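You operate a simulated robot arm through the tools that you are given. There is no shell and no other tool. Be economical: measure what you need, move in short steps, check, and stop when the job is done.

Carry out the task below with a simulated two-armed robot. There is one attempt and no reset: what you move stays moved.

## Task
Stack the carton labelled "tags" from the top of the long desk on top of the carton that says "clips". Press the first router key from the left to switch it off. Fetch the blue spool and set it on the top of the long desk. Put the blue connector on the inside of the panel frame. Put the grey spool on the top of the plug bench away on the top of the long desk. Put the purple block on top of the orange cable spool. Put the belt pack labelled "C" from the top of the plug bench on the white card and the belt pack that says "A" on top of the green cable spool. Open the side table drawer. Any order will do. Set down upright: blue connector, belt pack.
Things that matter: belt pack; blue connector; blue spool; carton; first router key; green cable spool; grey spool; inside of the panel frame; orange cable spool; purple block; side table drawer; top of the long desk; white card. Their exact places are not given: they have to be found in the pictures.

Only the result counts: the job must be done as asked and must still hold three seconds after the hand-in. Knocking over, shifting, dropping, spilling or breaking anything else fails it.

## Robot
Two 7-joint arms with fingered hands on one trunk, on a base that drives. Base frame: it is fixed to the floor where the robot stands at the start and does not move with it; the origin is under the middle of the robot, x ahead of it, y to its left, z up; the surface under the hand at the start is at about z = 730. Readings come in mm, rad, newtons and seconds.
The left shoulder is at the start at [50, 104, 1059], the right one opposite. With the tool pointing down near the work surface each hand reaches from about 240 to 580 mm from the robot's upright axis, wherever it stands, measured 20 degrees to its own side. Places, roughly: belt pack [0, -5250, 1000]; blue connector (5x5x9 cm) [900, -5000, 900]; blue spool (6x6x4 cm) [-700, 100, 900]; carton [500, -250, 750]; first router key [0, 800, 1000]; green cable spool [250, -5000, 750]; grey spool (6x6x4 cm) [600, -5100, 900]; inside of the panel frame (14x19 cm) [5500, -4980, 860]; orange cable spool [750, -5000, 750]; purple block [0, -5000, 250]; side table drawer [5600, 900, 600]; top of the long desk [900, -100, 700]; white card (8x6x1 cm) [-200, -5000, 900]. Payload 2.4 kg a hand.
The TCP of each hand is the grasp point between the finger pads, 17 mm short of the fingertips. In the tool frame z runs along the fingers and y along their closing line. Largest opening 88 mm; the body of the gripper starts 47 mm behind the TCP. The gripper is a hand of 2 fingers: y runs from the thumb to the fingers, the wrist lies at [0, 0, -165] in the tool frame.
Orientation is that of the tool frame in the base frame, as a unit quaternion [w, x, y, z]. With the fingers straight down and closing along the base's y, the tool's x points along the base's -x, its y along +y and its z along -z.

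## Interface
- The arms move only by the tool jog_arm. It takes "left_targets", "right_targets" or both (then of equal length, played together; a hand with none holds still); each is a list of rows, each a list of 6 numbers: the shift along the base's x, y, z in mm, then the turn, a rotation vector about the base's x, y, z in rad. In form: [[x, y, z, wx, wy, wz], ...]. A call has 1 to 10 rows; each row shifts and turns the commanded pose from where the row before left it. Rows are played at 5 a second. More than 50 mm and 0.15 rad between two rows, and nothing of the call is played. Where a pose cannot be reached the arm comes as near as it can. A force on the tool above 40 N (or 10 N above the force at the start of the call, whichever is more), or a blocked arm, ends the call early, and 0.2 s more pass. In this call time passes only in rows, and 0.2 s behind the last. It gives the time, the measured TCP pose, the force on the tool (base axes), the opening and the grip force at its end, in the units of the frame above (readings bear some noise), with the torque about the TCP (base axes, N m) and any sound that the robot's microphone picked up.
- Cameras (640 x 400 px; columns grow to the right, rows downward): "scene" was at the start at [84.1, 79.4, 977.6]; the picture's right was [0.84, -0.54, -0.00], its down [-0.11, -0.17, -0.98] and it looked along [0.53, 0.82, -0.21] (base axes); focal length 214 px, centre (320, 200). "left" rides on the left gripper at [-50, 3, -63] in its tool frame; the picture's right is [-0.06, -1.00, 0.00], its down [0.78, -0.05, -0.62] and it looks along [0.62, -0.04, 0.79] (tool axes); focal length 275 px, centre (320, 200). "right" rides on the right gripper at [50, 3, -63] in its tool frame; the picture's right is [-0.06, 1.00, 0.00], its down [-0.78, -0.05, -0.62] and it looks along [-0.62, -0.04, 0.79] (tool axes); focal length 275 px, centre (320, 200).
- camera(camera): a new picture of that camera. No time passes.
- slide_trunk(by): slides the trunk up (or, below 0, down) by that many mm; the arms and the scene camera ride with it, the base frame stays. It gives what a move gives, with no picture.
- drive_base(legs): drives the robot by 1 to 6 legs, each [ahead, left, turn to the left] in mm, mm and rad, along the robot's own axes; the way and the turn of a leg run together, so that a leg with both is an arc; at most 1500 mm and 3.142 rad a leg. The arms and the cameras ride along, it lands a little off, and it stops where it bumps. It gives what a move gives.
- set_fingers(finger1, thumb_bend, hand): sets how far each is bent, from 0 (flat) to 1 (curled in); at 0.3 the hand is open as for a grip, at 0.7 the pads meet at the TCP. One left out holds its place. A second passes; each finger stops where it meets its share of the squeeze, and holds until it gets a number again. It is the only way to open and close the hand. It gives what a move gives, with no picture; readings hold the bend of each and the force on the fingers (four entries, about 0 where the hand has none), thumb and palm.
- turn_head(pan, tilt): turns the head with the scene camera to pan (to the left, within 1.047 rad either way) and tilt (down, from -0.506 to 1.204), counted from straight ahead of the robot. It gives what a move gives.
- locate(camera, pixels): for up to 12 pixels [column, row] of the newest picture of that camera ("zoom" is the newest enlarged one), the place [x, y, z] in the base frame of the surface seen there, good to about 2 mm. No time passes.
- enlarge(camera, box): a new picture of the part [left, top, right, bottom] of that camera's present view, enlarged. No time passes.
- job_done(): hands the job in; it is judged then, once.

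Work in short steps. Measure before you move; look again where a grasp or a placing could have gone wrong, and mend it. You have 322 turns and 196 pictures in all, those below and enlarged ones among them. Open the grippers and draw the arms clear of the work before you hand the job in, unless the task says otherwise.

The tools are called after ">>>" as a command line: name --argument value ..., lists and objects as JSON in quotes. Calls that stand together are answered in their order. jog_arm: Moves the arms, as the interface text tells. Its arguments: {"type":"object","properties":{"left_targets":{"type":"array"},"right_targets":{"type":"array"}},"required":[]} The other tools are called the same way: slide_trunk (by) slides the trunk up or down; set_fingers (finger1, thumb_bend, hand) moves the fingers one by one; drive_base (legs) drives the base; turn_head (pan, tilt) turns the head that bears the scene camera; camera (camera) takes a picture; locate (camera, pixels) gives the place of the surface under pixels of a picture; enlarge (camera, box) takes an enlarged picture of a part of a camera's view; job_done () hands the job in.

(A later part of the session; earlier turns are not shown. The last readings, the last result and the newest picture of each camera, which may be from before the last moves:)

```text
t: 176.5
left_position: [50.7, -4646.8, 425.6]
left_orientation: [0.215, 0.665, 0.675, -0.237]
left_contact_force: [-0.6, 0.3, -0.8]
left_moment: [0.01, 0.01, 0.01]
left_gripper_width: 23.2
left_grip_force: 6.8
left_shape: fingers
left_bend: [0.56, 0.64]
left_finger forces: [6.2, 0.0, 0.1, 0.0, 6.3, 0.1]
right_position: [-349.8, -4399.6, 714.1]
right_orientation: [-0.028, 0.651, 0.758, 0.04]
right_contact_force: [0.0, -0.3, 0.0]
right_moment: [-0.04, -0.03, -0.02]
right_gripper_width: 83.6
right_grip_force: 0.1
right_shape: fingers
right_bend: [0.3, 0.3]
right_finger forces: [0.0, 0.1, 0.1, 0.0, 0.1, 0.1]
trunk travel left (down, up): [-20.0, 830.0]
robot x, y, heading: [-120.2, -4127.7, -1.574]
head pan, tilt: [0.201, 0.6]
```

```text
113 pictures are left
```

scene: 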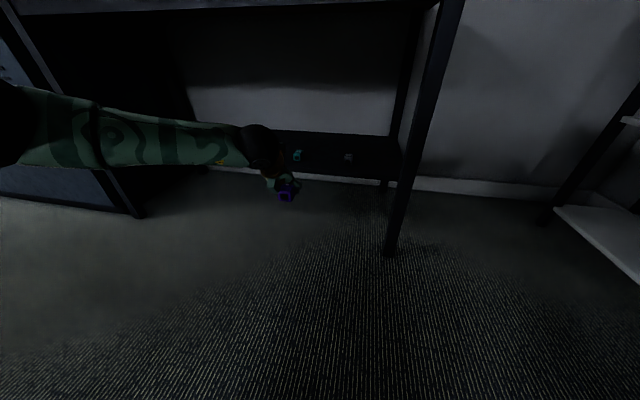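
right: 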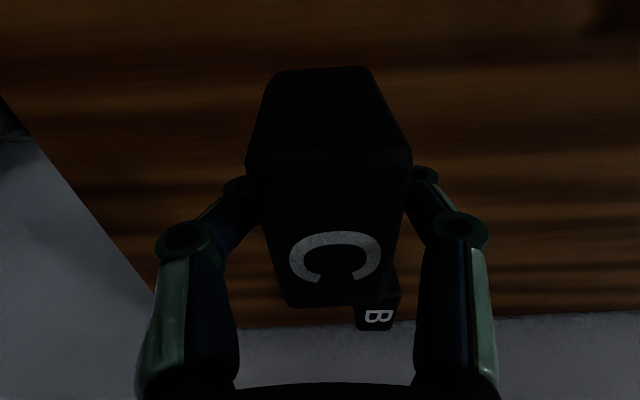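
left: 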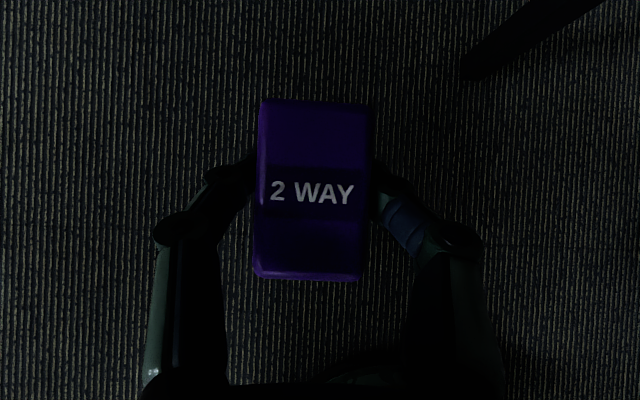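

Block held well. I raise the trunk 400 + 150 so the hand comes over the bench height.

>>> slide_trunk --by 400

>>> slide_trunk --by 180

>>> turn_head --pan 0.5 --tilt 0.5

>>> camera --camera "scene"

```text
t: 180.3
left_position: [51.2, -4648.3, 826.5]
left_orientation: [0.214, 0.665, 0.676, -0.236]
left_contact_force: [0.0, 0.1, -0.3]
left_moment: [-0.03, -0.01, -0.02]
left_gripper_width: 23.2
left_grip_force: 5.6
left_shape: fingers
left_bend: [0.56, 0.64]
left_finger forces: [6.2, 0.1, 0.0, 0.1, 6.2, 0.1]
right_position: [-349.5, -4400.8, 1113.1]
right_orientation: [-0.027, 0.651, 0.757, 0.039]
right_contact_force: [0.9, 0.1, -0.1]
right_moment: [0.01, -0.01, -0.03]
right_gripper_width: 83.4
right_grip_force: 0.1
right_shape: fingers
right_bend: [0.3, 0.3]
right_finger forces: [0.0, 0.0, 0.0, 0.1, 0.0, 0.0]
trunk travel left (down, up): [-420.0, 430.0]
robot x, y, heading: [-121.9, -4124.2, -1.57]
head pan, tilt: [0.201, 0.6]
```

```text
t: 182.3
left_position: [50.8, -4647.7, 1006.7]
left_orientation: [0.214, 0.665, 0.675, -0.236]
left_contact_force: [-0.5, -0.2, -1.0]
left_moment: [0.0, 0.03, 0.01]
left_gripper_width: 23.2
left_grip_force: 6.1
left_shape: fingers
left_bend: [0.56, 0.64]
left_finger forces: [6.2, 0.0, 0.0, 0.1, 6.1, 0.1]
right_position: [-350.3, -4399.9, 1294.7]
right_orientation: [-0.027, 0.651, 0.758, 0.04]
right_contact_force: [1.2, 0.2, -1.1]
right_moment: [0.02, -0.03, 0.02]
right_gripper_width: 83.7
right_grip_force: 0.0
right_shape: fingers
right_bend: [0.3, 0.3]
right_finger forces: [0.1, 0.0, 0.0, 0.0, 0.1, 0.0]
trunk travel left (down, up): [-600.0, 250.0]
robot x, y, heading: [-118.2, -4126.4, -1.574]
head pan, tilt: [0.201, 0.6]
```

```text
t: 183.1
left_position: [51.1, -4647.4, 1006.2]
left_orientation: [0.215, 0.666, 0.674, -0.236]
left_contact_force: [0.2, 1.1, 0.6]
left_moment: [0.01, 0.0, -0.03]
left_gripper_width: 23.4
left_grip_force: 6.5
left_shape: fingers
left_bend: [0.56, 0.64]
left_finger forces: [6.2, 0.1, 0.0, 0.0, 6.1, 0.1]
right_position: [-350.2, -4400.0, 1294.6]
right_orientation: [-0.028, 0.651, 0.757, 0.039]
right_contact_force: [1.2, 0.1, -0.1]
right_moment: [0.03, 0.01, 0.01]
right_gripper_width: 83.6
right_grip_force: 0.1
right_shape: fingers
right_bend: [0.3, 0.3]
right_finger forces: [0.0, 0.1, 0.1, 0.1, 0.1, 0.0]
trunk travel left (down, up): [-600.0, 250.0]
robot x, y, heading: [-118.0, -4123.2, -1.572]
head pan, tilt: [0.499, 0.499]
```

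```text
112 pictures are left
```

scene: 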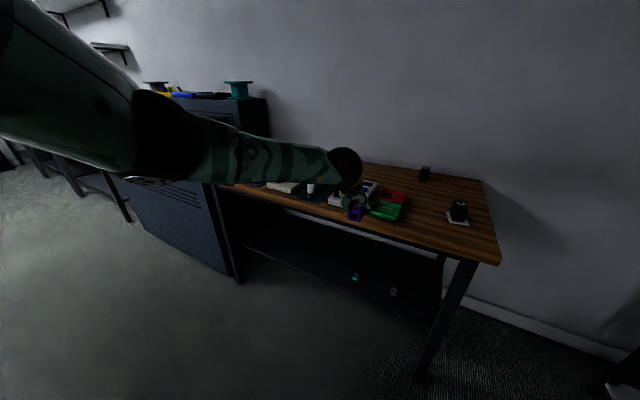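

I drive left 690 mm so the hand lines up with the orange spool at x≈747, then look.

>>> drive_base --legs '[[0, 690, 0], [130, 0, 0]]'

>>> turn_head --pan 0.25 --tilt 0.6

>>> camera --camera "scene"

>>> camera --camera "left"

```text
t: 187.8
left_position: [770.9, -4770.6, 1005.2]
left_orientation: [0.216, 0.659, 0.681, -0.234]
left_contact_force: [-0.3, -0.5, -0.2]
left_moment: [-0.02, -0.02, 0.02]
left_gripper_width: 23.4
left_grip_force: 6.9
left_shape: fingers
left_bend: [0.56, 0.64]
left_finger forces: [6.2, 0.1, 0.0, 0.0, 6.2, 0.0]
right_position: [364.5, -4531.4, 1293.8]
right_orientation: [-0.028, 0.644, 0.764, 0.039]
right_contact_force: [-0.7, 1.3, 0.8]
right_moment: [0.01, 0.05, -0.01]
right_gripper_width: 83.2
right_grip_force: 0.1
right_shape: fingers
right_bend: [0.3, 0.3]
right_finger forces: [0.1, 0.1, 0.0, 0.0, 0.0, 0.0]
trunk travel left (down, up): [-600.0, 250.0]
robot x, y, heading: [589.5, -4250.8, -1.553]
head pan, tilt: [0.499, 0.499]
```

```text
t: 188.6
left_position: [769.7, -4770.2, 1006.0]
left_orientation: [0.218, 0.658, 0.682, -0.233]
left_contact_force: [0.3, 0.1, 0.0]
left_moment: [0.0, -0.01, -0.03]
left_gripper_width: 23.3
left_grip_force: 5.8
left_shape: fingers
left_bend: [0.56, 0.64]
left_finger forces: [6.3, 0.0, 0.0, 0.0, 6.2, 0.0]
right_position: [366.3, -4530.4, 1293.5]
right_orientation: [-0.028, 0.644, 0.764, 0.039]
right_contact_force: [-0.9, 0.1, -0.1]
right_moment: [-0.02, 0.01, -0.03]
right_gripper_width: 83.5
right_grip_force: 0.1
right_shape: fingers
right_bend: [0.3, 0.3]
right_finger forces: [0.0, 0.0, 0.0, 0.0, 0.0, 0.1]
trunk travel left (down, up): [-600.0, 250.0]
robot x, y, heading: [591.3, -4248.8, -1.558]
head pan, tilt: [0.25, 0.6]
```

```text
111 pictures are left
```

scene: 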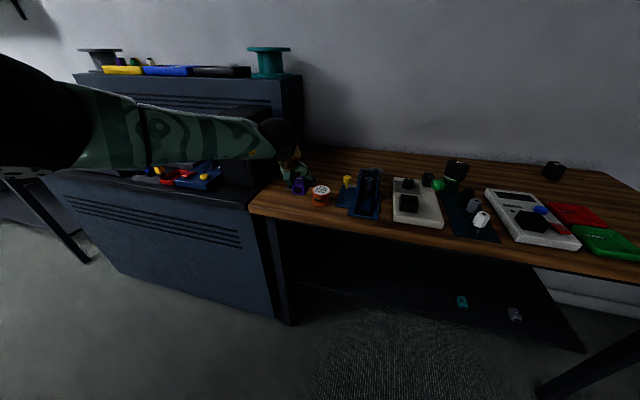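

```text
110 pictures are left
```

left: 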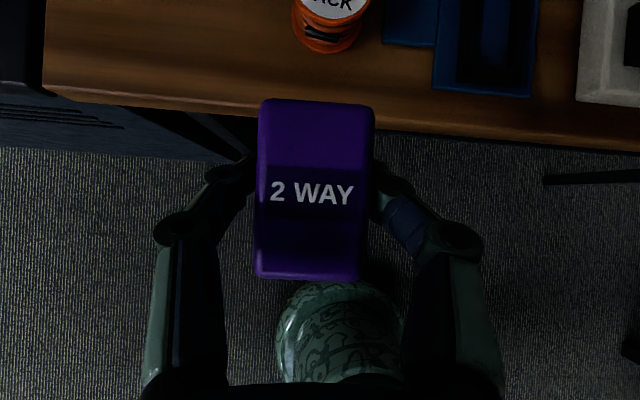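

The orange spool's top is at (320,190) in the scene and (332,3) in the left picture. I measure it.

>>> enlarge --camera "scene" --box '[250, 140, 410, 240]'

>>> locate --camera "zoom" --pixels '[[285, 192], [252, 190], [318, 190], [285, 180], [285, 207], [196, 195], [196, 180], [180, 185], [398, 140], [398, 170], [430, 130]]'

```text
4.00 times, centred on (330, 190) of scene
```

zoom: 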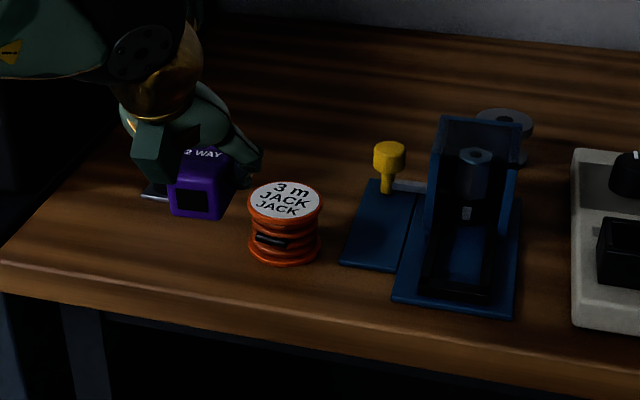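

```text
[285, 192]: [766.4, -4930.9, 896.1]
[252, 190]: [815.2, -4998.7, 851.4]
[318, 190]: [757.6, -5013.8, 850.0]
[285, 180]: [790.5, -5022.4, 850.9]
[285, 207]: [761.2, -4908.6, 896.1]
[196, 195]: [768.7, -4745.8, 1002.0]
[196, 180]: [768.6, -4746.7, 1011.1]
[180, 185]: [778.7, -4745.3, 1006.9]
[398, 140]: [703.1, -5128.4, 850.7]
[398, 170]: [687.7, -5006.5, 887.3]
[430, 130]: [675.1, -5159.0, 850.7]
```

>>> locate --camera "zoom" --pixels '[[251, 202], [319, 202], [285, 185], [285, 218], [285, 200], [155, 195]]'

```text
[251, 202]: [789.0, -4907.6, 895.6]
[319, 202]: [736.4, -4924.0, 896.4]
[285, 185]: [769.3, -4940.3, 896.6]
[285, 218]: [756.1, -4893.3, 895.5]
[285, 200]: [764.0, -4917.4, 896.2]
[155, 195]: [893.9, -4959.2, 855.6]
```

Spool top centre ≈(763,−4916), z 896. I drive 138 ahead with a small right shift and check.

>>> drive_base --legs '[[140, -9, 0]]'

>>> enlarge --camera "scene" --box '[220, 120, 412, 240]'

>>> camera --camera "left"

```text
t: 190.0
left_position: [764.0, -4916.0, 1006.0]
left_orientation: [0.216, 0.659, 0.681, -0.234]
left_contact_force: [-0.4, -0.5, -0.1]
left_moment: [0.0, 0.01, 0.01]
left_gripper_width: 23.1
left_grip_force: 6.6
left_shape: fingers
left_bend: [0.56, 0.64]
left_finger forces: [6.1, 0.0, 0.0, 0.1, 6.2, 0.1]
right_position: [359.3, -4676.1, 1293.9]
right_orientation: [-0.028, 0.643, 0.764, 0.039]
right_contact_force: [-0.1, -0.1, -0.2]
right_moment: [-0.01, 0.0, 0.05]
right_gripper_width: 83.8
right_grip_force: 0.2
right_shape: fingers
right_bend: [0.3, 0.3]
right_finger forces: [0.0, 0.0, 0.0, 0.0, 0.0, 0.1]
trunk travel left (down, up): [-600.0, 250.0]
robot x, y, heading: [586.2, -4392.4, -1.548]
head pan, tilt: [0.25, 0.6]
```

```text
3.33 times, centred on (316, 180) of scene
```

zoom: 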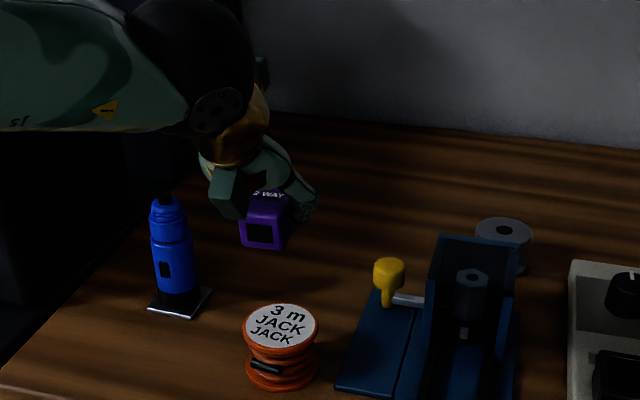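

```text
107 pictures are left
```

left: 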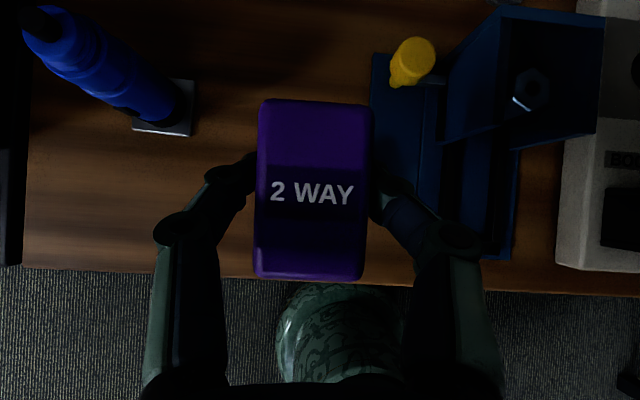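

The connector stands clear at left; the block is above the spool. I lower 66 mm and check alignment.

>>> jog_arm --left_targets '[[0, 1, -22, 0, 0, 0], [0, 1, -22, 0, 0, 0], [0, 1, -22, 0, 0, 0]]'

>>> enlarge --camera "scene" --box '[240, 160, 400, 260]'

```text
t: 190.8
left_position: [765.1, -4911.4, 941.1]
left_orientation: [0.217, 0.659, 0.681, -0.234]
left_contact_force: [-0.5, 0.0, -0.7]
left_moment: [0.02, -0.03, 0.01]
left_gripper_width: 23.4
left_grip_force: 6.3
left_shape: fingers
left_bend: [0.56, 0.64]
left_finger forces: [6.2, 0.0, 0.1, 0.1, 6.2, 0.0]
right_position: [357.8, -4675.5, 1294.1]
right_orientation: [-0.027, 0.644, 0.763, 0.039]
right_contact_force: [0.7, 0.5, -0.4]
right_moment: [0.0, 0.02, -0.01]
right_gripper_width: 83.5
right_grip_force: 0.1
right_shape: fingers
right_bend: [0.3, 0.3]
right_finger forces: [0.0, 0.0, 0.0, 0.0, 0.0, 0.0]
trunk travel left (down, up): [-600.0, 250.0]
robot x, y, heading: [585.2, -4391.1, -1.55]
head pan, tilt: [0.25, 0.6]
```

```text
4.00 times, centred on (320, 210) of scene
```

zoom: 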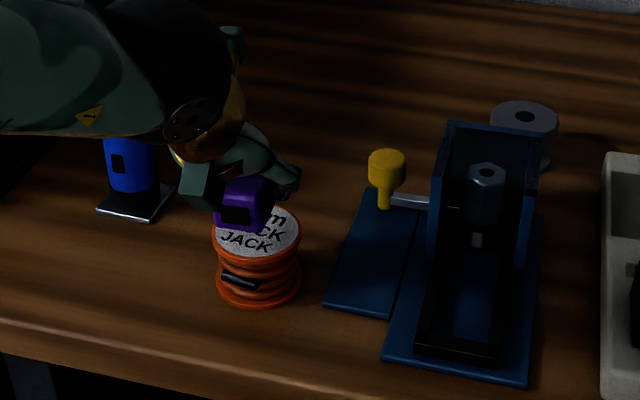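

>>> locate --camera "zoom" --pixels '[[216, 222], [254, 228], [270, 215], [235, 222], [216, 240], [300, 235], [258, 256], [290, 215], [240, 190], [222, 205]]'

```text
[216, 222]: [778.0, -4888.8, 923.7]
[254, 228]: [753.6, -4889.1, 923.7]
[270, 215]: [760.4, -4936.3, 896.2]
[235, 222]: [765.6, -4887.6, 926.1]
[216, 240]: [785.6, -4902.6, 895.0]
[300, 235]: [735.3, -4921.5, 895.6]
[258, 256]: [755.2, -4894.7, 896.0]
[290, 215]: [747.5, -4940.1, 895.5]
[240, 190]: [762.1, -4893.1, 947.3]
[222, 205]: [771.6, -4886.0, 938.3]
```

Block centre ≈(765.8,−4912), spool ≈(760.5,−4916). I shift −5,−3 and lower to near contact.

>>> jog_arm --left_targets '[[-5, -3, -8, 0, 0, 0], [0, 0, -8, 0, 0, 0], [0, 0, -4, 0, 0, 0]]'

>>> jog_arm --left_targets '[[0, 0, -1.5, 0, 0, 0], [0, 0, -1, 0, 0, 0]]'

```text
t: 191.6
left_position: [758.2, -4915.2, 919.3]
left_orientation: [0.217, 0.659, 0.681, -0.235]
left_contact_force: [0.3, -0.2, -0.6]
left_moment: [-0.02, 0.02, -0.01]
left_gripper_width: 23.4
left_grip_force: 5.9
left_shape: fingers
left_bend: [0.56, 0.64]
left_finger forces: [6.2, 0.0, 0.0, 0.0, 6.1, 0.0]
right_position: [357.9, -4674.8, 1294.4]
right_orientation: [-0.028, 0.644, 0.764, 0.038]
right_contact_force: [0.5, -0.4, 0.1]
right_moment: [0.02, -0.03, 0.02]
right_gripper_width: 83.6
right_grip_force: 0.1
right_shape: fingers
right_bend: [0.3, 0.3]
right_finger forces: [0.1, 0.0, 0.0, 0.1, 0.0, 0.0]
trunk travel left (down, up): [-600.0, 250.0]
robot x, y, heading: [581.4, -4397.4, -1.558]
head pan, tilt: [0.25, 0.6]
```

```text
t: 192.2
left_position: [758.5, -4914.1, 917.8]
left_orientation: [0.217, 0.659, 0.681, -0.234]
left_contact_force: [0.3, -0.2, -0.8]
left_moment: [-0.01, 0.01, 0.02]
left_gripper_width: 23.2
left_grip_force: 6.1
left_shape: fingers
left_bend: [0.56, 0.64]
left_finger forces: [6.2, 0.0, 0.1, 0.0, 6.2, 0.1]
right_position: [357.8, -4674.3, 1293.6]
right_orientation: [-0.028, 0.644, 0.763, 0.039]
right_contact_force: [0.3, 0.0, 0.3]
right_moment: [-0.02, 0.01, -0.01]
right_gripper_width: 83.4
right_grip_force: 0.1
right_shape: fingers
right_bend: [0.3, 0.3]
right_finger forces: [0.0, 0.0, 0.0, 0.1, 0.1, 0.0]
trunk travel left (down, up): [-600.0, 250.0]
robot x, y, heading: [584.8, -4396.0, -1.554]
head pan, tilt: [0.25, 0.6]
```

Near contact; two more millimetre steps.

>>> jog_arm --left_targets '[[0, 0, -1, 0, 0, 0], [0, 0, -0.7, 0, 0, 0]]'

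>>> enlarge --camera "scene" --box '[240, 160, 400, 260]'

```text
t: 192.8
left_position: [759.3, -4915.4, 916.0]
left_orientation: [0.217, 0.659, 0.681, -0.234]
left_contact_force: [-0.2, 0.0, 0.9]
left_moment: [0.01, -0.06, 0.04]
left_gripper_width: 23.3
left_grip_force: 6.0
left_shape: fingers
left_bend: [0.57, 0.64]
left_finger forces: [6.4, 0.1, 0.0, 0.0, 6.4, 0.1]
right_position: [358.0, -4675.1, 1293.1]
right_orientation: [-0.028, 0.644, 0.764, 0.04]
right_contact_force: [-0.6, 0.5, 0.1]
right_moment: [0.03, -0.01, 0.01]
right_gripper_width: 83.4
right_grip_force: 0.0
right_shape: fingers
right_bend: [0.3, 0.3]
right_finger forces: [0.0, 0.0, 0.0, 0.0, 0.1, 0.0]
trunk travel left (down, up): [-600.0, 250.0]
robot x, y, heading: [584.8, -4393.7, -1.549]
head pan, tilt: [0.25, 0.6]
```

```text
4.00 times, centred on (320, 210) of scene
```

zoom: 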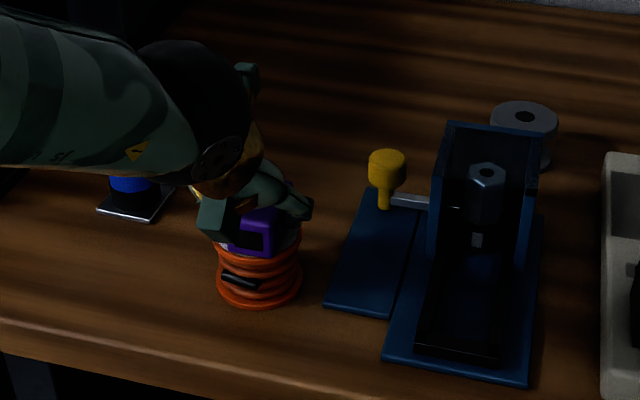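

Block is resting, centred. I open and withdraw up and back along the tool.

>>> set_fingers --hand "left" --finger1 0.3 --thumb_bend 0.3

>>> jog_arm --left_targets '[[0, 10, 14, 0, 0, 0], [0, 20, 28, 0, 0, 0], [0, 20, 30, 0, 0, 0], [0, 20, 35, 0, 0, 0]]'

>>> enlarge --camera "scene" --box '[240, 140, 400, 240]'

```text
t: 193.8
left_position: [757.9, -4915.6, 916.1]
left_orientation: [0.217, 0.659, 0.681, -0.234]
left_contact_force: [-0.3, -0.5, -0.6]
left_moment: [0.0, 0.0, 0.0]
left_gripper_width: 83.4
left_grip_force: 0.1
left_shape: fingers
left_bend: [0.3, 0.3]
left_finger forces: [0.0, 0.0, 0.0, 0.0, 0.0, 0.1]
right_position: [358.1, -4674.5, 1293.6]
right_orientation: [-0.027, 0.644, 0.763, 0.039]
right_contact_force: [0.0, 0.2, 1.3]
right_moment: [0.0, -0.01, -0.01]
right_gripper_width: 83.5
right_grip_force: 0.0
right_shape: fingers
right_bend: [0.3, 0.3]
right_finger forces: [0.0, 0.1, 0.1, 0.1, 0.0, 0.0]
trunk travel left (down, up): [-600.0, 250.0]
robot x, y, heading: [582.9, -4393.1, -1.555]
head pan, tilt: [0.25, 0.6]
```

```text
t: 194.8
left_position: [759.0, -4842.5, 1022.3]
left_orientation: [0.217, 0.658, 0.682, -0.234]
left_contact_force: [0.0, 0.6, 0.3]
left_moment: [-0.02, 0.02, -0.01]
left_gripper_width: 83.3
left_grip_force: 0.0
left_shape: fingers
left_bend: [0.3, 0.3]
left_finger forces: [0.1, 0.1, 0.0, 0.0, 0.0, 0.0]
right_position: [359.4, -4673.8, 1294.3]
right_orientation: [-0.028, 0.643, 0.764, 0.039]
right_contact_force: [-0.6, -0.1, 0.5]
right_moment: [0.02, -0.04, -0.03]
right_gripper_width: 83.5
right_grip_force: 0.1
right_shape: fingers
right_bend: [0.3, 0.3]
right_finger forces: [0.0, 0.0, 0.0, 0.1, 0.0, 0.1]
trunk travel left (down, up): [-600.0, 250.0]
robot x, y, heading: [583.1, -4393.8, -1.557]
head pan, tilt: [0.25, 0.6]
```

```text
4.00 times, centred on (320, 190) of scene
```

zoom: 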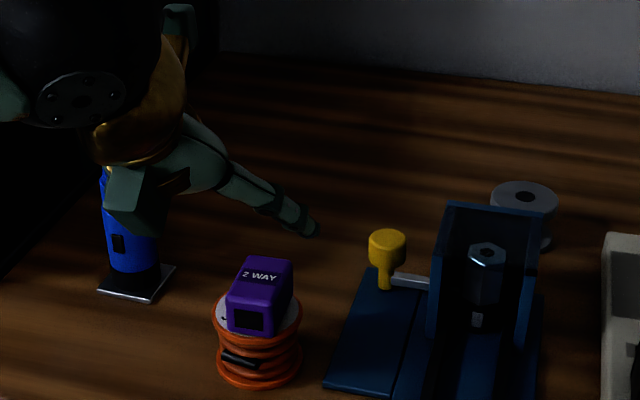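

The purple block sits on the orange spool. Next the connector: I unpitch the left hand to vertical and raise it.

>>> jog_arm --left_targets '[[0, 10, 10, 0.13, 0, 0], [0, 10, 10, 0.13, 0, 0], [0, 10, 10, 0.13, 0, 0], [0, 10, 10, 0.13, 0, 0], [0, 10, 10, 0.13, 0, 0]]'

>>> jog_arm --left_targets '[[0, 0, 10, 0, 0, -0.15], [0, 0, 10, 0, 0, -0.15], [0, 0, 10, 0, 0, -0.15], [0, 0, 10, 0, 0, -0.15], [0, 0, 10, 0, 0, -0.15], [0, 0, 0, 0, 0, -0.15], [0, 0, 0, 0, 0, -0.15], [0, 0, 0, 0, 0, -0.15], [0, 0, 0, 0, 0, -0.15], [0, 0, 0, 0, 0, -0.15]]'

>>> camera --camera "scene"

>>> camera --camera "left"

```text
t: 196.0
left_position: [757.3, -4793.0, 1072.7]
left_orientation: [-0.006, 0.694, 0.72, -0.004]
left_contact_force: [0.9, 0.0, -0.3]
left_moment: [-0.01, 0.02, 0.03]
left_gripper_width: 83.7
left_grip_force: 0.1
left_shape: fingers
left_bend: [0.3, 0.3]
left_finger forces: [0.1, 0.1, 0.1, 0.0, 0.1, 0.1]
right_position: [358.4, -4675.0, 1294.1]
right_orientation: [-0.027, 0.644, 0.764, 0.038]
right_contact_force: [0.0, 0.0, -0.1]
right_moment: [0.03, 0.02, 0.03]
right_gripper_width: 83.5
right_grip_force: 0.0
right_shape: fingers
right_bend: [0.3, 0.3]
right_finger forces: [0.0, 0.0, 0.0, 0.0, 0.1, 0.0]
trunk travel left (down, up): [-600.0, 250.0]
robot x, y, heading: [584.3, -4396.6, -1.552]
head pan, tilt: [0.25, 0.6]
```

```text
t: 198.2
left_position: [759.2, -4794.9, 1121.9]
left_orientation: [-0.007, 0.999, 0.053, 0.0]
left_contact_force: [-0.5, 0.6, -0.4]
left_moment: [-0.01, -0.01, 0.0]
left_gripper_width: 83.5
left_grip_force: 0.0
left_shape: fingers
left_bend: [0.3, 0.3]
left_finger forces: [0.0, 0.0, 0.0, 0.0, 0.0, 0.1]
right_position: [358.6, -4675.0, 1294.5]
right_orientation: [-0.028, 0.644, 0.764, 0.039]
right_contact_force: [0.7, 0.5, -0.4]
right_moment: [-0.01, 0.02, 0.01]
right_gripper_width: 83.7
right_grip_force: 0.1
right_shape: fingers
right_bend: [0.3, 0.3]
right_finger forces: [0.1, 0.0, 0.0, 0.0, 0.0, 0.0]
trunk travel left (down, up): [-600.0, 250.0]
robot x, y, heading: [581.5, -4395.4, -1.554]
head pan, tilt: [0.25, 0.6]
```

```text
103 pictures are left
```

scene: 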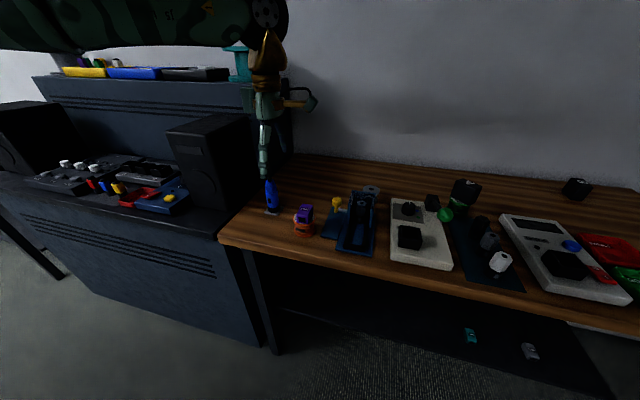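

```text
102 pictures are left
```

left: 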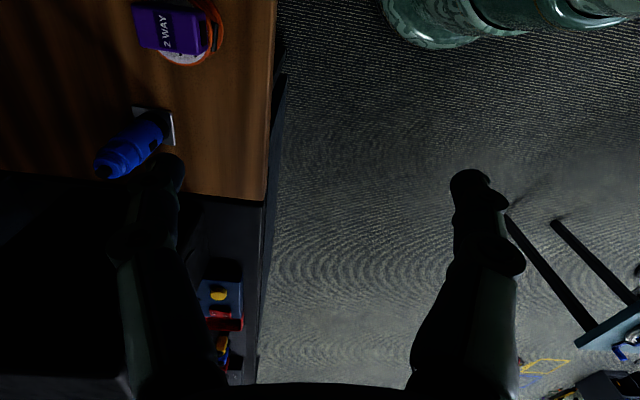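

The speaker stands just past the bench end. I measure connector, plate and speaker edges.

>>> enlarge --camera "scene" --box '[160, 110, 320, 250]'

>>> locate --camera "scene" --pixels '[[270, 185], [270, 195], [271, 205], [250, 118], [217, 140], [217, 200], [250, 170], [218, 240], [280, 212], [265, 213]]'

```text
2.86 times, centred on (240, 180) of scene
```

zoom: 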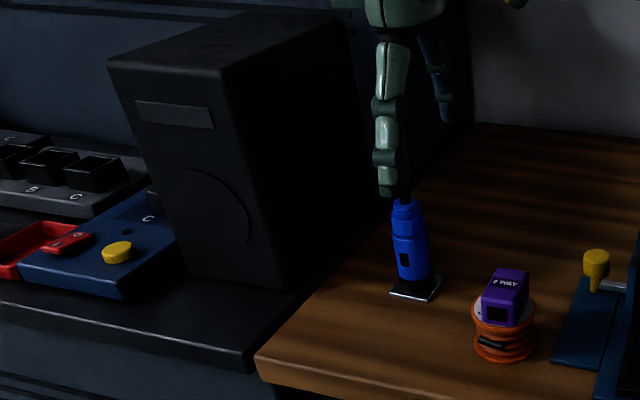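

```text
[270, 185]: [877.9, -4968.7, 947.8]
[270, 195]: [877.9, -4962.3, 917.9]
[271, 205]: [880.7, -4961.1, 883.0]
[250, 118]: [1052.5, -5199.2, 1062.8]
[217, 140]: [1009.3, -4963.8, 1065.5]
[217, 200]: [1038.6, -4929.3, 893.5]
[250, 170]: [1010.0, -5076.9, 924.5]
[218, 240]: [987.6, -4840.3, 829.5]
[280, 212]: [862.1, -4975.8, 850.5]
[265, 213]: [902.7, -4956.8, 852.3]
```

Connector centre ≈(880,−4974), top ≈955; the speaker is 130 mm away. I drive 150 ahead, 110 left and look from above.

>>> drive_base --legs '[[150, 110, 0]]'

>>> camera --camera "left"

```text
t: 199.7
left_position: [872.9, -4944.0, 1122.4]
left_orientation: [-0.007, 0.999, 0.054, 0.0]
left_contact_force: [-0.1, -0.5, -1.3]
left_moment: [0.02, 0.0, 0.01]
left_gripper_width: 83.4
left_grip_force: 0.0
left_shape: fingers
left_bend: [0.3, 0.3]
left_finger forces: [0.0, 0.0, 0.0, 0.0, 0.0, 0.1]
right_position: [471.9, -4823.7, 1294.2]
right_orientation: [-0.029, 0.644, 0.763, 0.04]
right_contact_force: [0.5, 1.1, -0.9]
right_moment: [-0.02, 0.03, -0.04]
right_gripper_width: 83.7
right_grip_force: 0.1
right_shape: fingers
right_bend: [0.3, 0.3]
right_finger forces: [0.1, 0.1, 0.0, 0.0, 0.1, 0.0]
trunk travel left (down, up): [-600.0, 250.0]
robot x, y, heading: [697.0, -4541.8, -1.553]
head pan, tilt: [0.25, 0.6]
```

```text
100 pictures are left
```

left: 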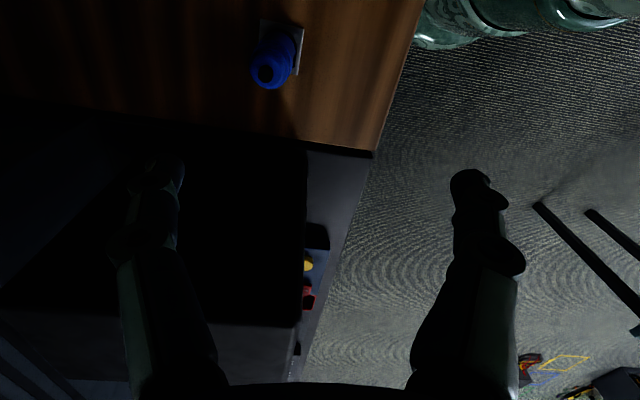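

>>> locate --camera "left" --pixels '[[268, 76], [257, 68], [286, 70], [280, 45], [302, 30], [300, 70], [265, 22], [268, 85]]'

```text
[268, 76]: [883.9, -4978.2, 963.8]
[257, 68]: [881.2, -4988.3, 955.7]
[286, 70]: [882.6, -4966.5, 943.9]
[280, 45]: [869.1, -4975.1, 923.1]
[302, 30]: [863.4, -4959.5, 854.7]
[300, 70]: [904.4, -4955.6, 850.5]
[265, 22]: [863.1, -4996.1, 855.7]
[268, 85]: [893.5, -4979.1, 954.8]
```

Connector axis ≈(882.5,−4977), top 964. I move over it and down to z≈1000, then check.

>>> jog_arm --left_targets '[[3, -11, -40, 0, 0, 0], [3, -11, -40, 0, 0, 0], [3, -11, -40, 0, 0, 0]]'

>>> camera --camera "left"

>>> camera --camera "scene"

```text
t: 200.5
left_position: [879.1, -4976.2, 1004.7]
left_orientation: [-0.008, 0.999, 0.054, 0.001]
left_contact_force: [-0.8, -0.4, -0.1]
left_moment: [0.02, 0.0, -0.02]
left_gripper_width: 83.5
left_grip_force: 0.0
left_shape: fingers
left_bend: [0.3, 0.3]
left_finger forces: [0.1, 0.0, 0.0, 0.0, 0.1, 0.0]
right_position: [472.5, -4822.2, 1294.4]
right_orientation: [-0.027, 0.644, 0.764, 0.04]
right_contact_force: [0.2, 0.0, 0.5]
right_moment: [-0.04, 0.05, 0.02]
right_gripper_width: 83.8
right_grip_force: 0.1
right_shape: fingers
right_bend: [0.3, 0.3]
right_finger forces: [0.1, 0.0, 0.0, 0.0, 0.0, 0.1]
trunk travel left (down, up): [-600.0, 250.0]
robot x, y, heading: [696.7, -4544.2, -1.554]
head pan, tilt: [0.25, 0.6]
```

```text
99 pictures are left
```

left: 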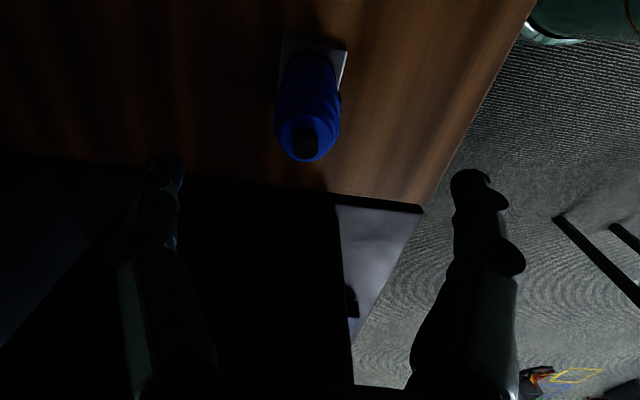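

```text
98 pictures are left
```

scene: 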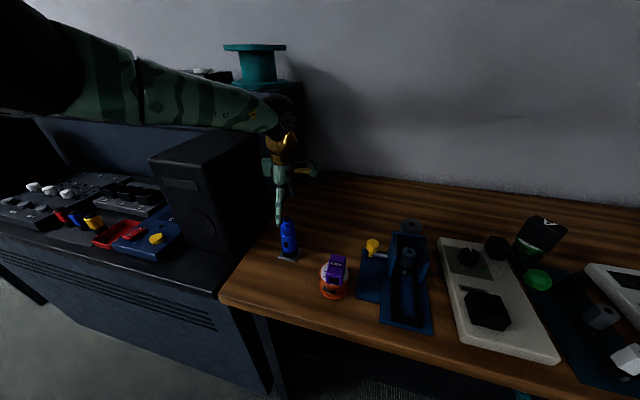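

I check forearm clearance over the speaker before lowering further.

>>> locate --camera "scene" --pixels '[[200, 120], [160, 115], [120, 105], [250, 128], [200, 95], [80, 90], [200, 150], [165, 155], [250, 140], [213, 162]]'

```text
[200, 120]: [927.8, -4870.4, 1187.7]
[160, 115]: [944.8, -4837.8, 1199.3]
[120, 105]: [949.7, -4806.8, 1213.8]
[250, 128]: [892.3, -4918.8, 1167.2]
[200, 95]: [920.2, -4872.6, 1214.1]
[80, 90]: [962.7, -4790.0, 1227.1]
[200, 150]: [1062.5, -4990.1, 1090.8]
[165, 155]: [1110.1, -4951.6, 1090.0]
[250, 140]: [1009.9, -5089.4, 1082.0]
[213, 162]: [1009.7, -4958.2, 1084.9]
```

The forearm stays at x<965 in front of the speaker, clear. I descend to z≈930 and close.

>>> jog_arm --left_targets '[[3, -1, -30, 0, 0, 0], [0, 0, -30, 0, 0, 0], [0, 0, -14, 0, 0, 0]]'

>>> set_fingers --hand "left" --finger1 0.7 --thumb_bend 0.7

>>> jog_arm --left_targets '[[0, 0, 15, 0, 0, 0], [0, 0, 30, 0, 0, 0], [0, 0, 35, 0, 0, 0]]'

>>> camera --camera "left"

```text
t: 201.3
left_position: [884.5, -4975.8, 929.4]
left_orientation: [-0.007, 0.999, 0.054, 0.0]
left_contact_force: [-0.9, -0.3, -1.2]
left_moment: [0.0, -0.01, -0.03]
left_gripper_width: 83.9
left_grip_force: 0.1
left_shape: fingers
left_bend: [0.3, 0.3]
left_finger forces: [0.0, 0.0, 0.0, 0.0, 0.0, 0.0]
right_position: [471.5, -4824.2, 1294.2]
right_orientation: [-0.027, 0.644, 0.763, 0.039]
right_contact_force: [-0.1, -0.2, -0.4]
right_moment: [0.02, -0.01, -0.03]
right_gripper_width: 83.6
right_grip_force: 0.0
right_shape: fingers
right_bend: [0.3, 0.3]
right_finger forces: [0.0, 0.0, 0.1, 0.0, 0.1, 0.0]
trunk travel left (down, up): [-600.0, 250.0]
robot x, y, heading: [700.2, -4540.8, -1.553]
head pan, tilt: [0.25, 0.6]
```

```text
t: 202.3
left_position: [883.8, -4975.2, 929.8]
left_orientation: [-0.007, 0.998, 0.055, 0.001]
left_contact_force: [-0.4, -1.0, -0.9]
left_moment: [0.02, 0.0, 0.04]
left_gripper_width: 26.1
left_grip_force: 7.3
left_shape: fingers
left_bend: [0.54, 0.63]
left_finger forces: [6.8, 0.0, 0.0, 0.0, 6.8, 0.0]
right_position: [472.7, -4821.6, 1294.7]
right_orientation: [-0.026, 0.645, 0.763, 0.039]
right_contact_force: [1.4, 0.5, 0.0]
right_moment: [-0.03, 0.02, -0.01]
right_gripper_width: 83.5
right_grip_force: 0.2
right_shape: fingers
right_bend: [0.3, 0.3]
right_finger forces: [0.0, 0.0, 0.0, 0.0, 0.0, 0.0]
trunk travel left (down, up): [-600.0, 250.0]
robot x, y, heading: [698.4, -4543.5, -1.555]
head pan, tilt: [0.25, 0.6]
```

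```text
t: 203.1
left_position: [885.0, -4975.7, 1009.9]
left_orientation: [-0.008, 0.998, 0.056, 0.0]
left_contact_force: [0.9, 0.0, -0.8]
left_moment: [-0.03, 0.03, 0.0]
left_gripper_width: 25.8
left_grip_force: 6.7
left_shape: fingers
left_bend: [0.54, 0.63]
left_finger forces: [6.7, 0.0, 0.1, 0.0, 6.8, 0.0]
right_position: [472.3, -4822.3, 1294.4]
right_orientation: [-0.027, 0.645, 0.763, 0.039]
right_contact_force: [-0.2, -0.3, 0.4]
right_moment: [-0.01, -0.01, 0.01]
right_gripper_width: 83.8
right_grip_force: 0.0
right_shape: fingers
right_bend: [0.3, 0.3]
right_finger forces: [0.1, 0.0, 0.1, 0.1, 0.0, 0.1]
trunk travel left (down, up): [-600.0, 250.0]
robot x, y, heading: [695.9, -4541.5, -1.554]
head pan, tilt: [0.25, 0.6]
```

```text
97 pictures are left
```

left: 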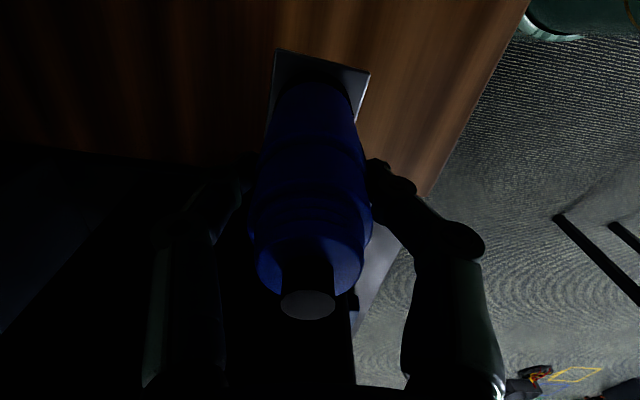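

The connector is lifted, bottom ≈80 below TCP. I raise the left hand 240 mm so the trunk can lower for the right hand to take the grey spool; the right hand squares up meanwhile.

>>> jog_arm --left_targets '[[0, 5, 48, 0, 0, 0], [0, 5, 48, 0, 0, 0], [0, 5, 48, 0, 0, 0], [0, 5, 48, 0, 0, 0], [0, 5, 48, 0, 0, 0]]' --right_targets '[[15, 0, -10, -0.02, 0, -0.03], [15, 0, -10, -0.02, 0, -0.03], [15, 0, -10, -0.02, 0, -0.03], [15, 0, -10, -0.02, 0, -0.03], [15, 0, -10, -0.014, 0, -0.04]]'

>>> slide_trunk --by -230

>>> drive_base --legs '[[50, 0, -0.015]]'

>>> camera --camera "right"

```text
t: 204.3
left_position: [885.4, -4948.6, 1247.8]
left_orientation: [-0.007, 0.999, 0.054, 0.0]
left_contact_force: [0.0, 0.3, -1.6]
left_moment: [-0.03, 0.03, -0.01]
left_gripper_width: 26.3
left_grip_force: 6.5
left_shape: fingers
left_bend: [0.54, 0.63]
left_finger forces: [6.6, 0.0, 0.1, 0.0, 6.6, 0.1]
right_position: [546.7, -4823.4, 1245.1]
right_orientation: [0.006, 0.704, 0.71, 0.005]
right_contact_force: [-0.2, 0.3, 0.9]
right_moment: [0.03, -0.02, 0.03]
right_gripper_width: 83.6
right_grip_force: 0.0
right_shape: fingers
right_bend: [0.3, 0.3]
right_finger forces: [0.0, 0.1, 0.1, 0.1, 0.0, 0.0]
trunk travel left (down, up): [-600.0, 250.0]
robot x, y, heading: [701.4, -4543.4, -1.554]
head pan, tilt: [0.25, 0.6]
```

```text
t: 206.7
left_position: [883.3, -4951.3, 1019.4]
left_orientation: [-0.006, 0.999, 0.054, 0.001]
left_contact_force: [-0.4, -0.6, -2.0]
left_moment: [0.0, -0.02, 0.03]
left_gripper_width: 25.8
left_grip_force: 6.7
left_shape: fingers
left_bend: [0.54, 0.63]
left_finger forces: [6.7, 0.0, 0.0, 0.0, 6.6, 0.0]
right_position: [547.8, -4822.6, 1014.0]
right_orientation: [0.006, 0.704, 0.711, 0.005]
right_contact_force: [-1.0, 0.1, 0.2]
right_moment: [0.03, -0.02, -0.01]
right_gripper_width: 83.5
right_grip_force: 0.2
right_shape: fingers
right_bend: [0.3, 0.3]
right_finger forces: [0.1, 0.0, 0.1, 0.0, 0.0, 0.0]
trunk travel left (down, up): [-370.0, 480.0]
robot x, y, heading: [695.3, -4541.6, -1.554]
head pan, tilt: [0.25, 0.6]
```

```text
t: 207.7
left_position: [878.6, -5004.0, 1018.4]
left_orientation: [-0.007, 0.999, 0.047, -0.001]
left_contact_force: [-0.6, 0.3, -1.3]
left_moment: [-0.03, -0.01, -0.02]
left_gripper_width: 25.8
left_grip_force: 6.3
left_shape: fingers
left_bend: [0.54, 0.63]
left_finger forces: [6.6, 0.0, 0.1, 0.0, 6.7, 0.1]
right_position: [541.6, -4869.6, 1013.4]
right_orientation: [0.006, 0.709, 0.705, 0.005]
right_contact_force: [0.4, 0.2, 1.0]
right_moment: [0.0, -0.03, 0.02]
right_gripper_width: 83.4
right_grip_force: 0.1
right_shape: fingers
right_bend: [0.3, 0.3]
right_finger forces: [0.0, 0.0, 0.0, 0.0, 0.0, 0.0]
trunk travel left (down, up): [-370.0, 480.0]
robot x, y, heading: [700.4, -4597.0, -1.568]
head pan, tilt: [0.25, 0.6]
```

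```text
96 pictures are left
```

right: 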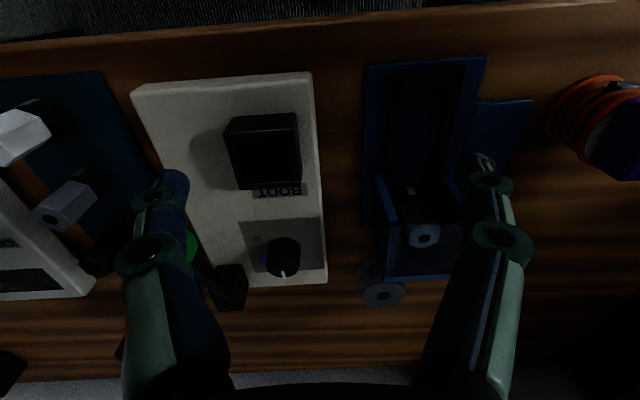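

Grey spool top is at (383,293). I measure it and the nearby blue box.

>>> locate --camera "right" --pixels '[[383, 294], [363, 294], [404, 294], [383, 283], [383, 306], [400, 274], [375, 178], [440, 178], [388, 230], [325, 280], [240, 290], [284, 255]]'

>>> enlarge --camera "right" --box '[320, 210, 480, 310]'

```text
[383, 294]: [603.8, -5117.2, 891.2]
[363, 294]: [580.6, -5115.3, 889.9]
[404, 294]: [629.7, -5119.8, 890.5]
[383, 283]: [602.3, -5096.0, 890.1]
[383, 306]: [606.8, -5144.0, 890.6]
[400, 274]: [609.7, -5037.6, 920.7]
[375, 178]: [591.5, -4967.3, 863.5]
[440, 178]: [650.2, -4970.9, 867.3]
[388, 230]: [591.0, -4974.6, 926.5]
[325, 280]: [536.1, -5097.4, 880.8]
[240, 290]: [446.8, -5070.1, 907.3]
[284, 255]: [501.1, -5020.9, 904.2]
```

```text
4.00 times, centred on (400, 260) of right
```

zoom: 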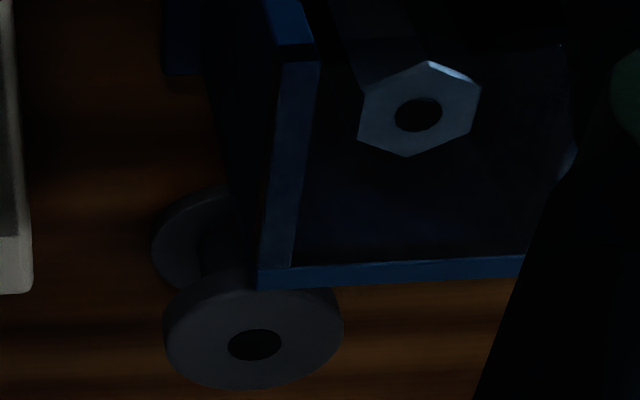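

Spool centre (604,−5119), top 890; the blue box behind would foul my camera mount, so I turn the right hand +1.5 rad (closing along y) while moving over the spool at z≈1010.

>>> jog_arm --right_targets '[[6, -25, 0, 0, 0, 0.15], [6, -25, 0, 0, 0, 0.15], [6, -25, 0, 0, 0, 0.15], [6, -25, 0, 0, 0, 0.15], [6, -25, 0, 0, 0, 0.15], [6, -25, 0, 0, 0, 0.15], [6, -25, 0, 0, 0, 0.15], [6, -25, 0, 0, 0, 0.15], [7, -25, 0, 0, 0, 0.15], [7, -25, 0, 0, 0, 0.15]]'

>>> camera --camera "right"

```text
t: 209.8
left_position: [879.3, -5003.9, 1018.5]
left_orientation: [-0.008, 0.999, 0.047, 0.0]
left_contact_force: [0.3, 0.2, -2.2]
left_moment: [0.03, 0.0, 0.03]
left_gripper_width: 26.2
left_grip_force: 6.7
left_shape: fingers
left_bend: [0.54, 0.63]
left_finger forces: [6.6, 0.0, 0.0, 0.0, 6.6, 0.1]
right_position: [605.1, -5121.7, 1016.2]
right_orientation: [-0.001, 0.038, 0.999, 0.008]
right_contact_force: [-0.1, -0.3, -0.2]
right_moment: [-0.01, -0.02, -0.03]
right_gripper_width: 83.5
right_grip_force: 0.2
right_shape: fingers
right_bend: [0.3, 0.3]
right_finger forces: [0.0, 0.1, 0.0, 0.1, 0.0, 0.0]
trunk travel left (down, up): [-370.0, 480.0]
robot x, y, heading: [699.7, -4592.5, -1.571]
head pan, tilt: [0.25, 0.6]
```

```text
94 pictures are left
```

right: 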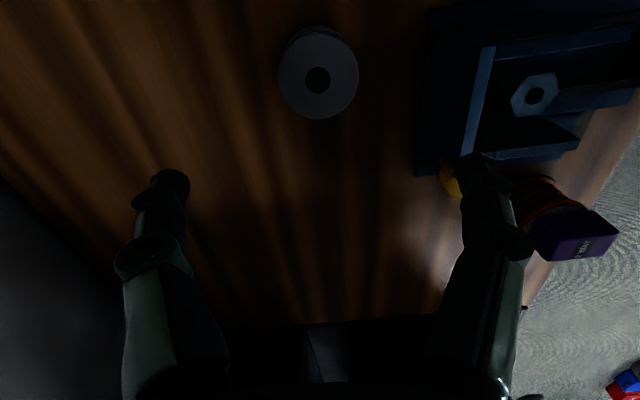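

Centred (col 318). I check the box's nearest edge to the front finger.

>>> locate --camera "right" --pixels '[[425, 100], [420, 165], [485, 60], [466, 150], [450, 185], [318, 80], [318, 117]]'

```text
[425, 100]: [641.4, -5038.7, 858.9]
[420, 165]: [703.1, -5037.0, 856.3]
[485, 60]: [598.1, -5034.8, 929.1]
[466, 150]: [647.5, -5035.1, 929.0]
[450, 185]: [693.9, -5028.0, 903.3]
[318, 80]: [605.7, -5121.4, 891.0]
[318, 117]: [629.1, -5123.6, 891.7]
```

The box edge is at y −5035, my finger's outer side at −5067. I descend to z≈873, close, and lift.

>>> jog_arm --right_targets '[[0, 0, -40, 0, 0, 0], [0, 0, -40, 0, 0, 0], [0, 0, -35, 0, 0, 0], [0, 0, -26, 0, 0, 0]]'

>>> set_fingers --hand "right" --finger1 0.7 --thumb_bend 0.7

>>> jog_arm --right_targets '[[0, 0, 20, 0, 0, 0], [0, 0, 40, 0, 0, 0], [0, 0, 40, 0, 0, 0], [0, 0, 40, 0, 0, 0]]'

>>> camera --camera "right"

```text
t: 210.8
left_position: [878.3, -5002.4, 1018.6]
left_orientation: [-0.007, 0.999, 0.046, 0.0]
left_contact_force: [0.7, 0.1, -1.8]
left_moment: [0.02, -0.02, 0.01]
left_gripper_width: 26.1
left_grip_force: 6.9
left_shape: fingers
left_bend: [0.54, 0.63]
left_finger forces: [6.6, 0.1, 0.0, 0.1, 6.6, 0.1]
right_position: [603.0, -5120.5, 871.9]
right_orientation: [0.001, 0.039, 0.999, 0.008]
right_contact_force: [0.0, -0.4, -1.6]
right_moment: [-0.01, -0.01, 0.0]
right_gripper_width: 83.8
right_grip_force: 0.1
right_shape: fingers
right_bend: [0.3, 0.3]
right_finger forces: [0.1, 0.0, 0.0, 0.0, 0.0, 0.1]
trunk travel left (down, up): [-370.0, 480.0]
robot x, y, heading: [700.1, -4591.0, -1.569]
head pan, tilt: [0.25, 0.6]
```

```text
t: 211.8
left_position: [877.5, -5004.2, 1019.4]
left_orientation: [-0.006, 0.999, 0.046, -0.001]
left_contact_force: [0.4, 0.5, -2.5]
left_moment: [-0.01, 0.01, -0.02]
left_gripper_width: 25.7
left_grip_force: 6.5
left_shape: fingers
left_bend: [0.54, 0.63]
left_finger forces: [6.6, 0.0, 0.1, 0.0, 6.6, 0.0]
right_position: [604.2, -5120.1, 871.4]
right_orientation: [0.001, 0.038, 0.999, 0.008]
right_contact_force: [-0.6, -0.1, -0.6]
right_moment: [0.01, -0.01, -0.01]
right_gripper_width: 43.2
right_grip_force: 9.2
right_shape: fingers
right_bend: [0.47, 0.6]
right_finger forces: [10.0, 0.1, 0.0, 0.1, 9.6, 0.1]
trunk travel left (down, up): [-370.0, 480.0]
robot x, y, heading: [700.2, -4594.5, -1.57]
head pan, tilt: [0.25, 0.6]
```

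```text
t: 212.8
left_position: [877.7, -5003.8, 1018.9]
left_orientation: [-0.006, 0.999, 0.046, 0.0]
left_contact_force: [0.5, 0.3, -1.7]
left_moment: [0.02, 0.0, 0.01]
left_gripper_width: 25.9
left_grip_force: 6.5
left_shape: fingers
left_bend: [0.54, 0.63]
left_finger forces: [6.6, 0.0, 0.0, 0.0, 6.7, 0.0]
right_position: [604.1, -5120.8, 1014.5]
right_orientation: [0.001, 0.039, 0.999, 0.008]
right_contact_force: [-0.4, -0.9, -1.3]
right_moment: [0.03, 0.02, -0.01]
right_gripper_width: 43.1
right_grip_force: 10.0
right_shape: fingers
right_bend: [0.47, 0.6]
right_finger forces: [9.8, 0.1, 0.1, 0.0, 9.6, 0.0]
trunk travel left (down, up): [-370.0, 480.0]
robot x, y, heading: [697.0, -4592.8, -1.571]
head pan, tilt: [0.25, 0.6]
```

```text
93 pictures are left
```

right: 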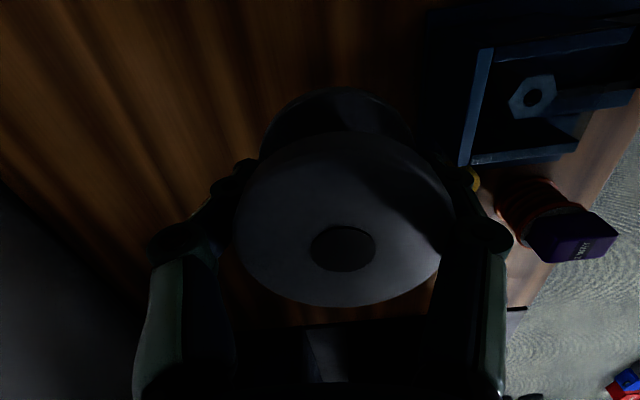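

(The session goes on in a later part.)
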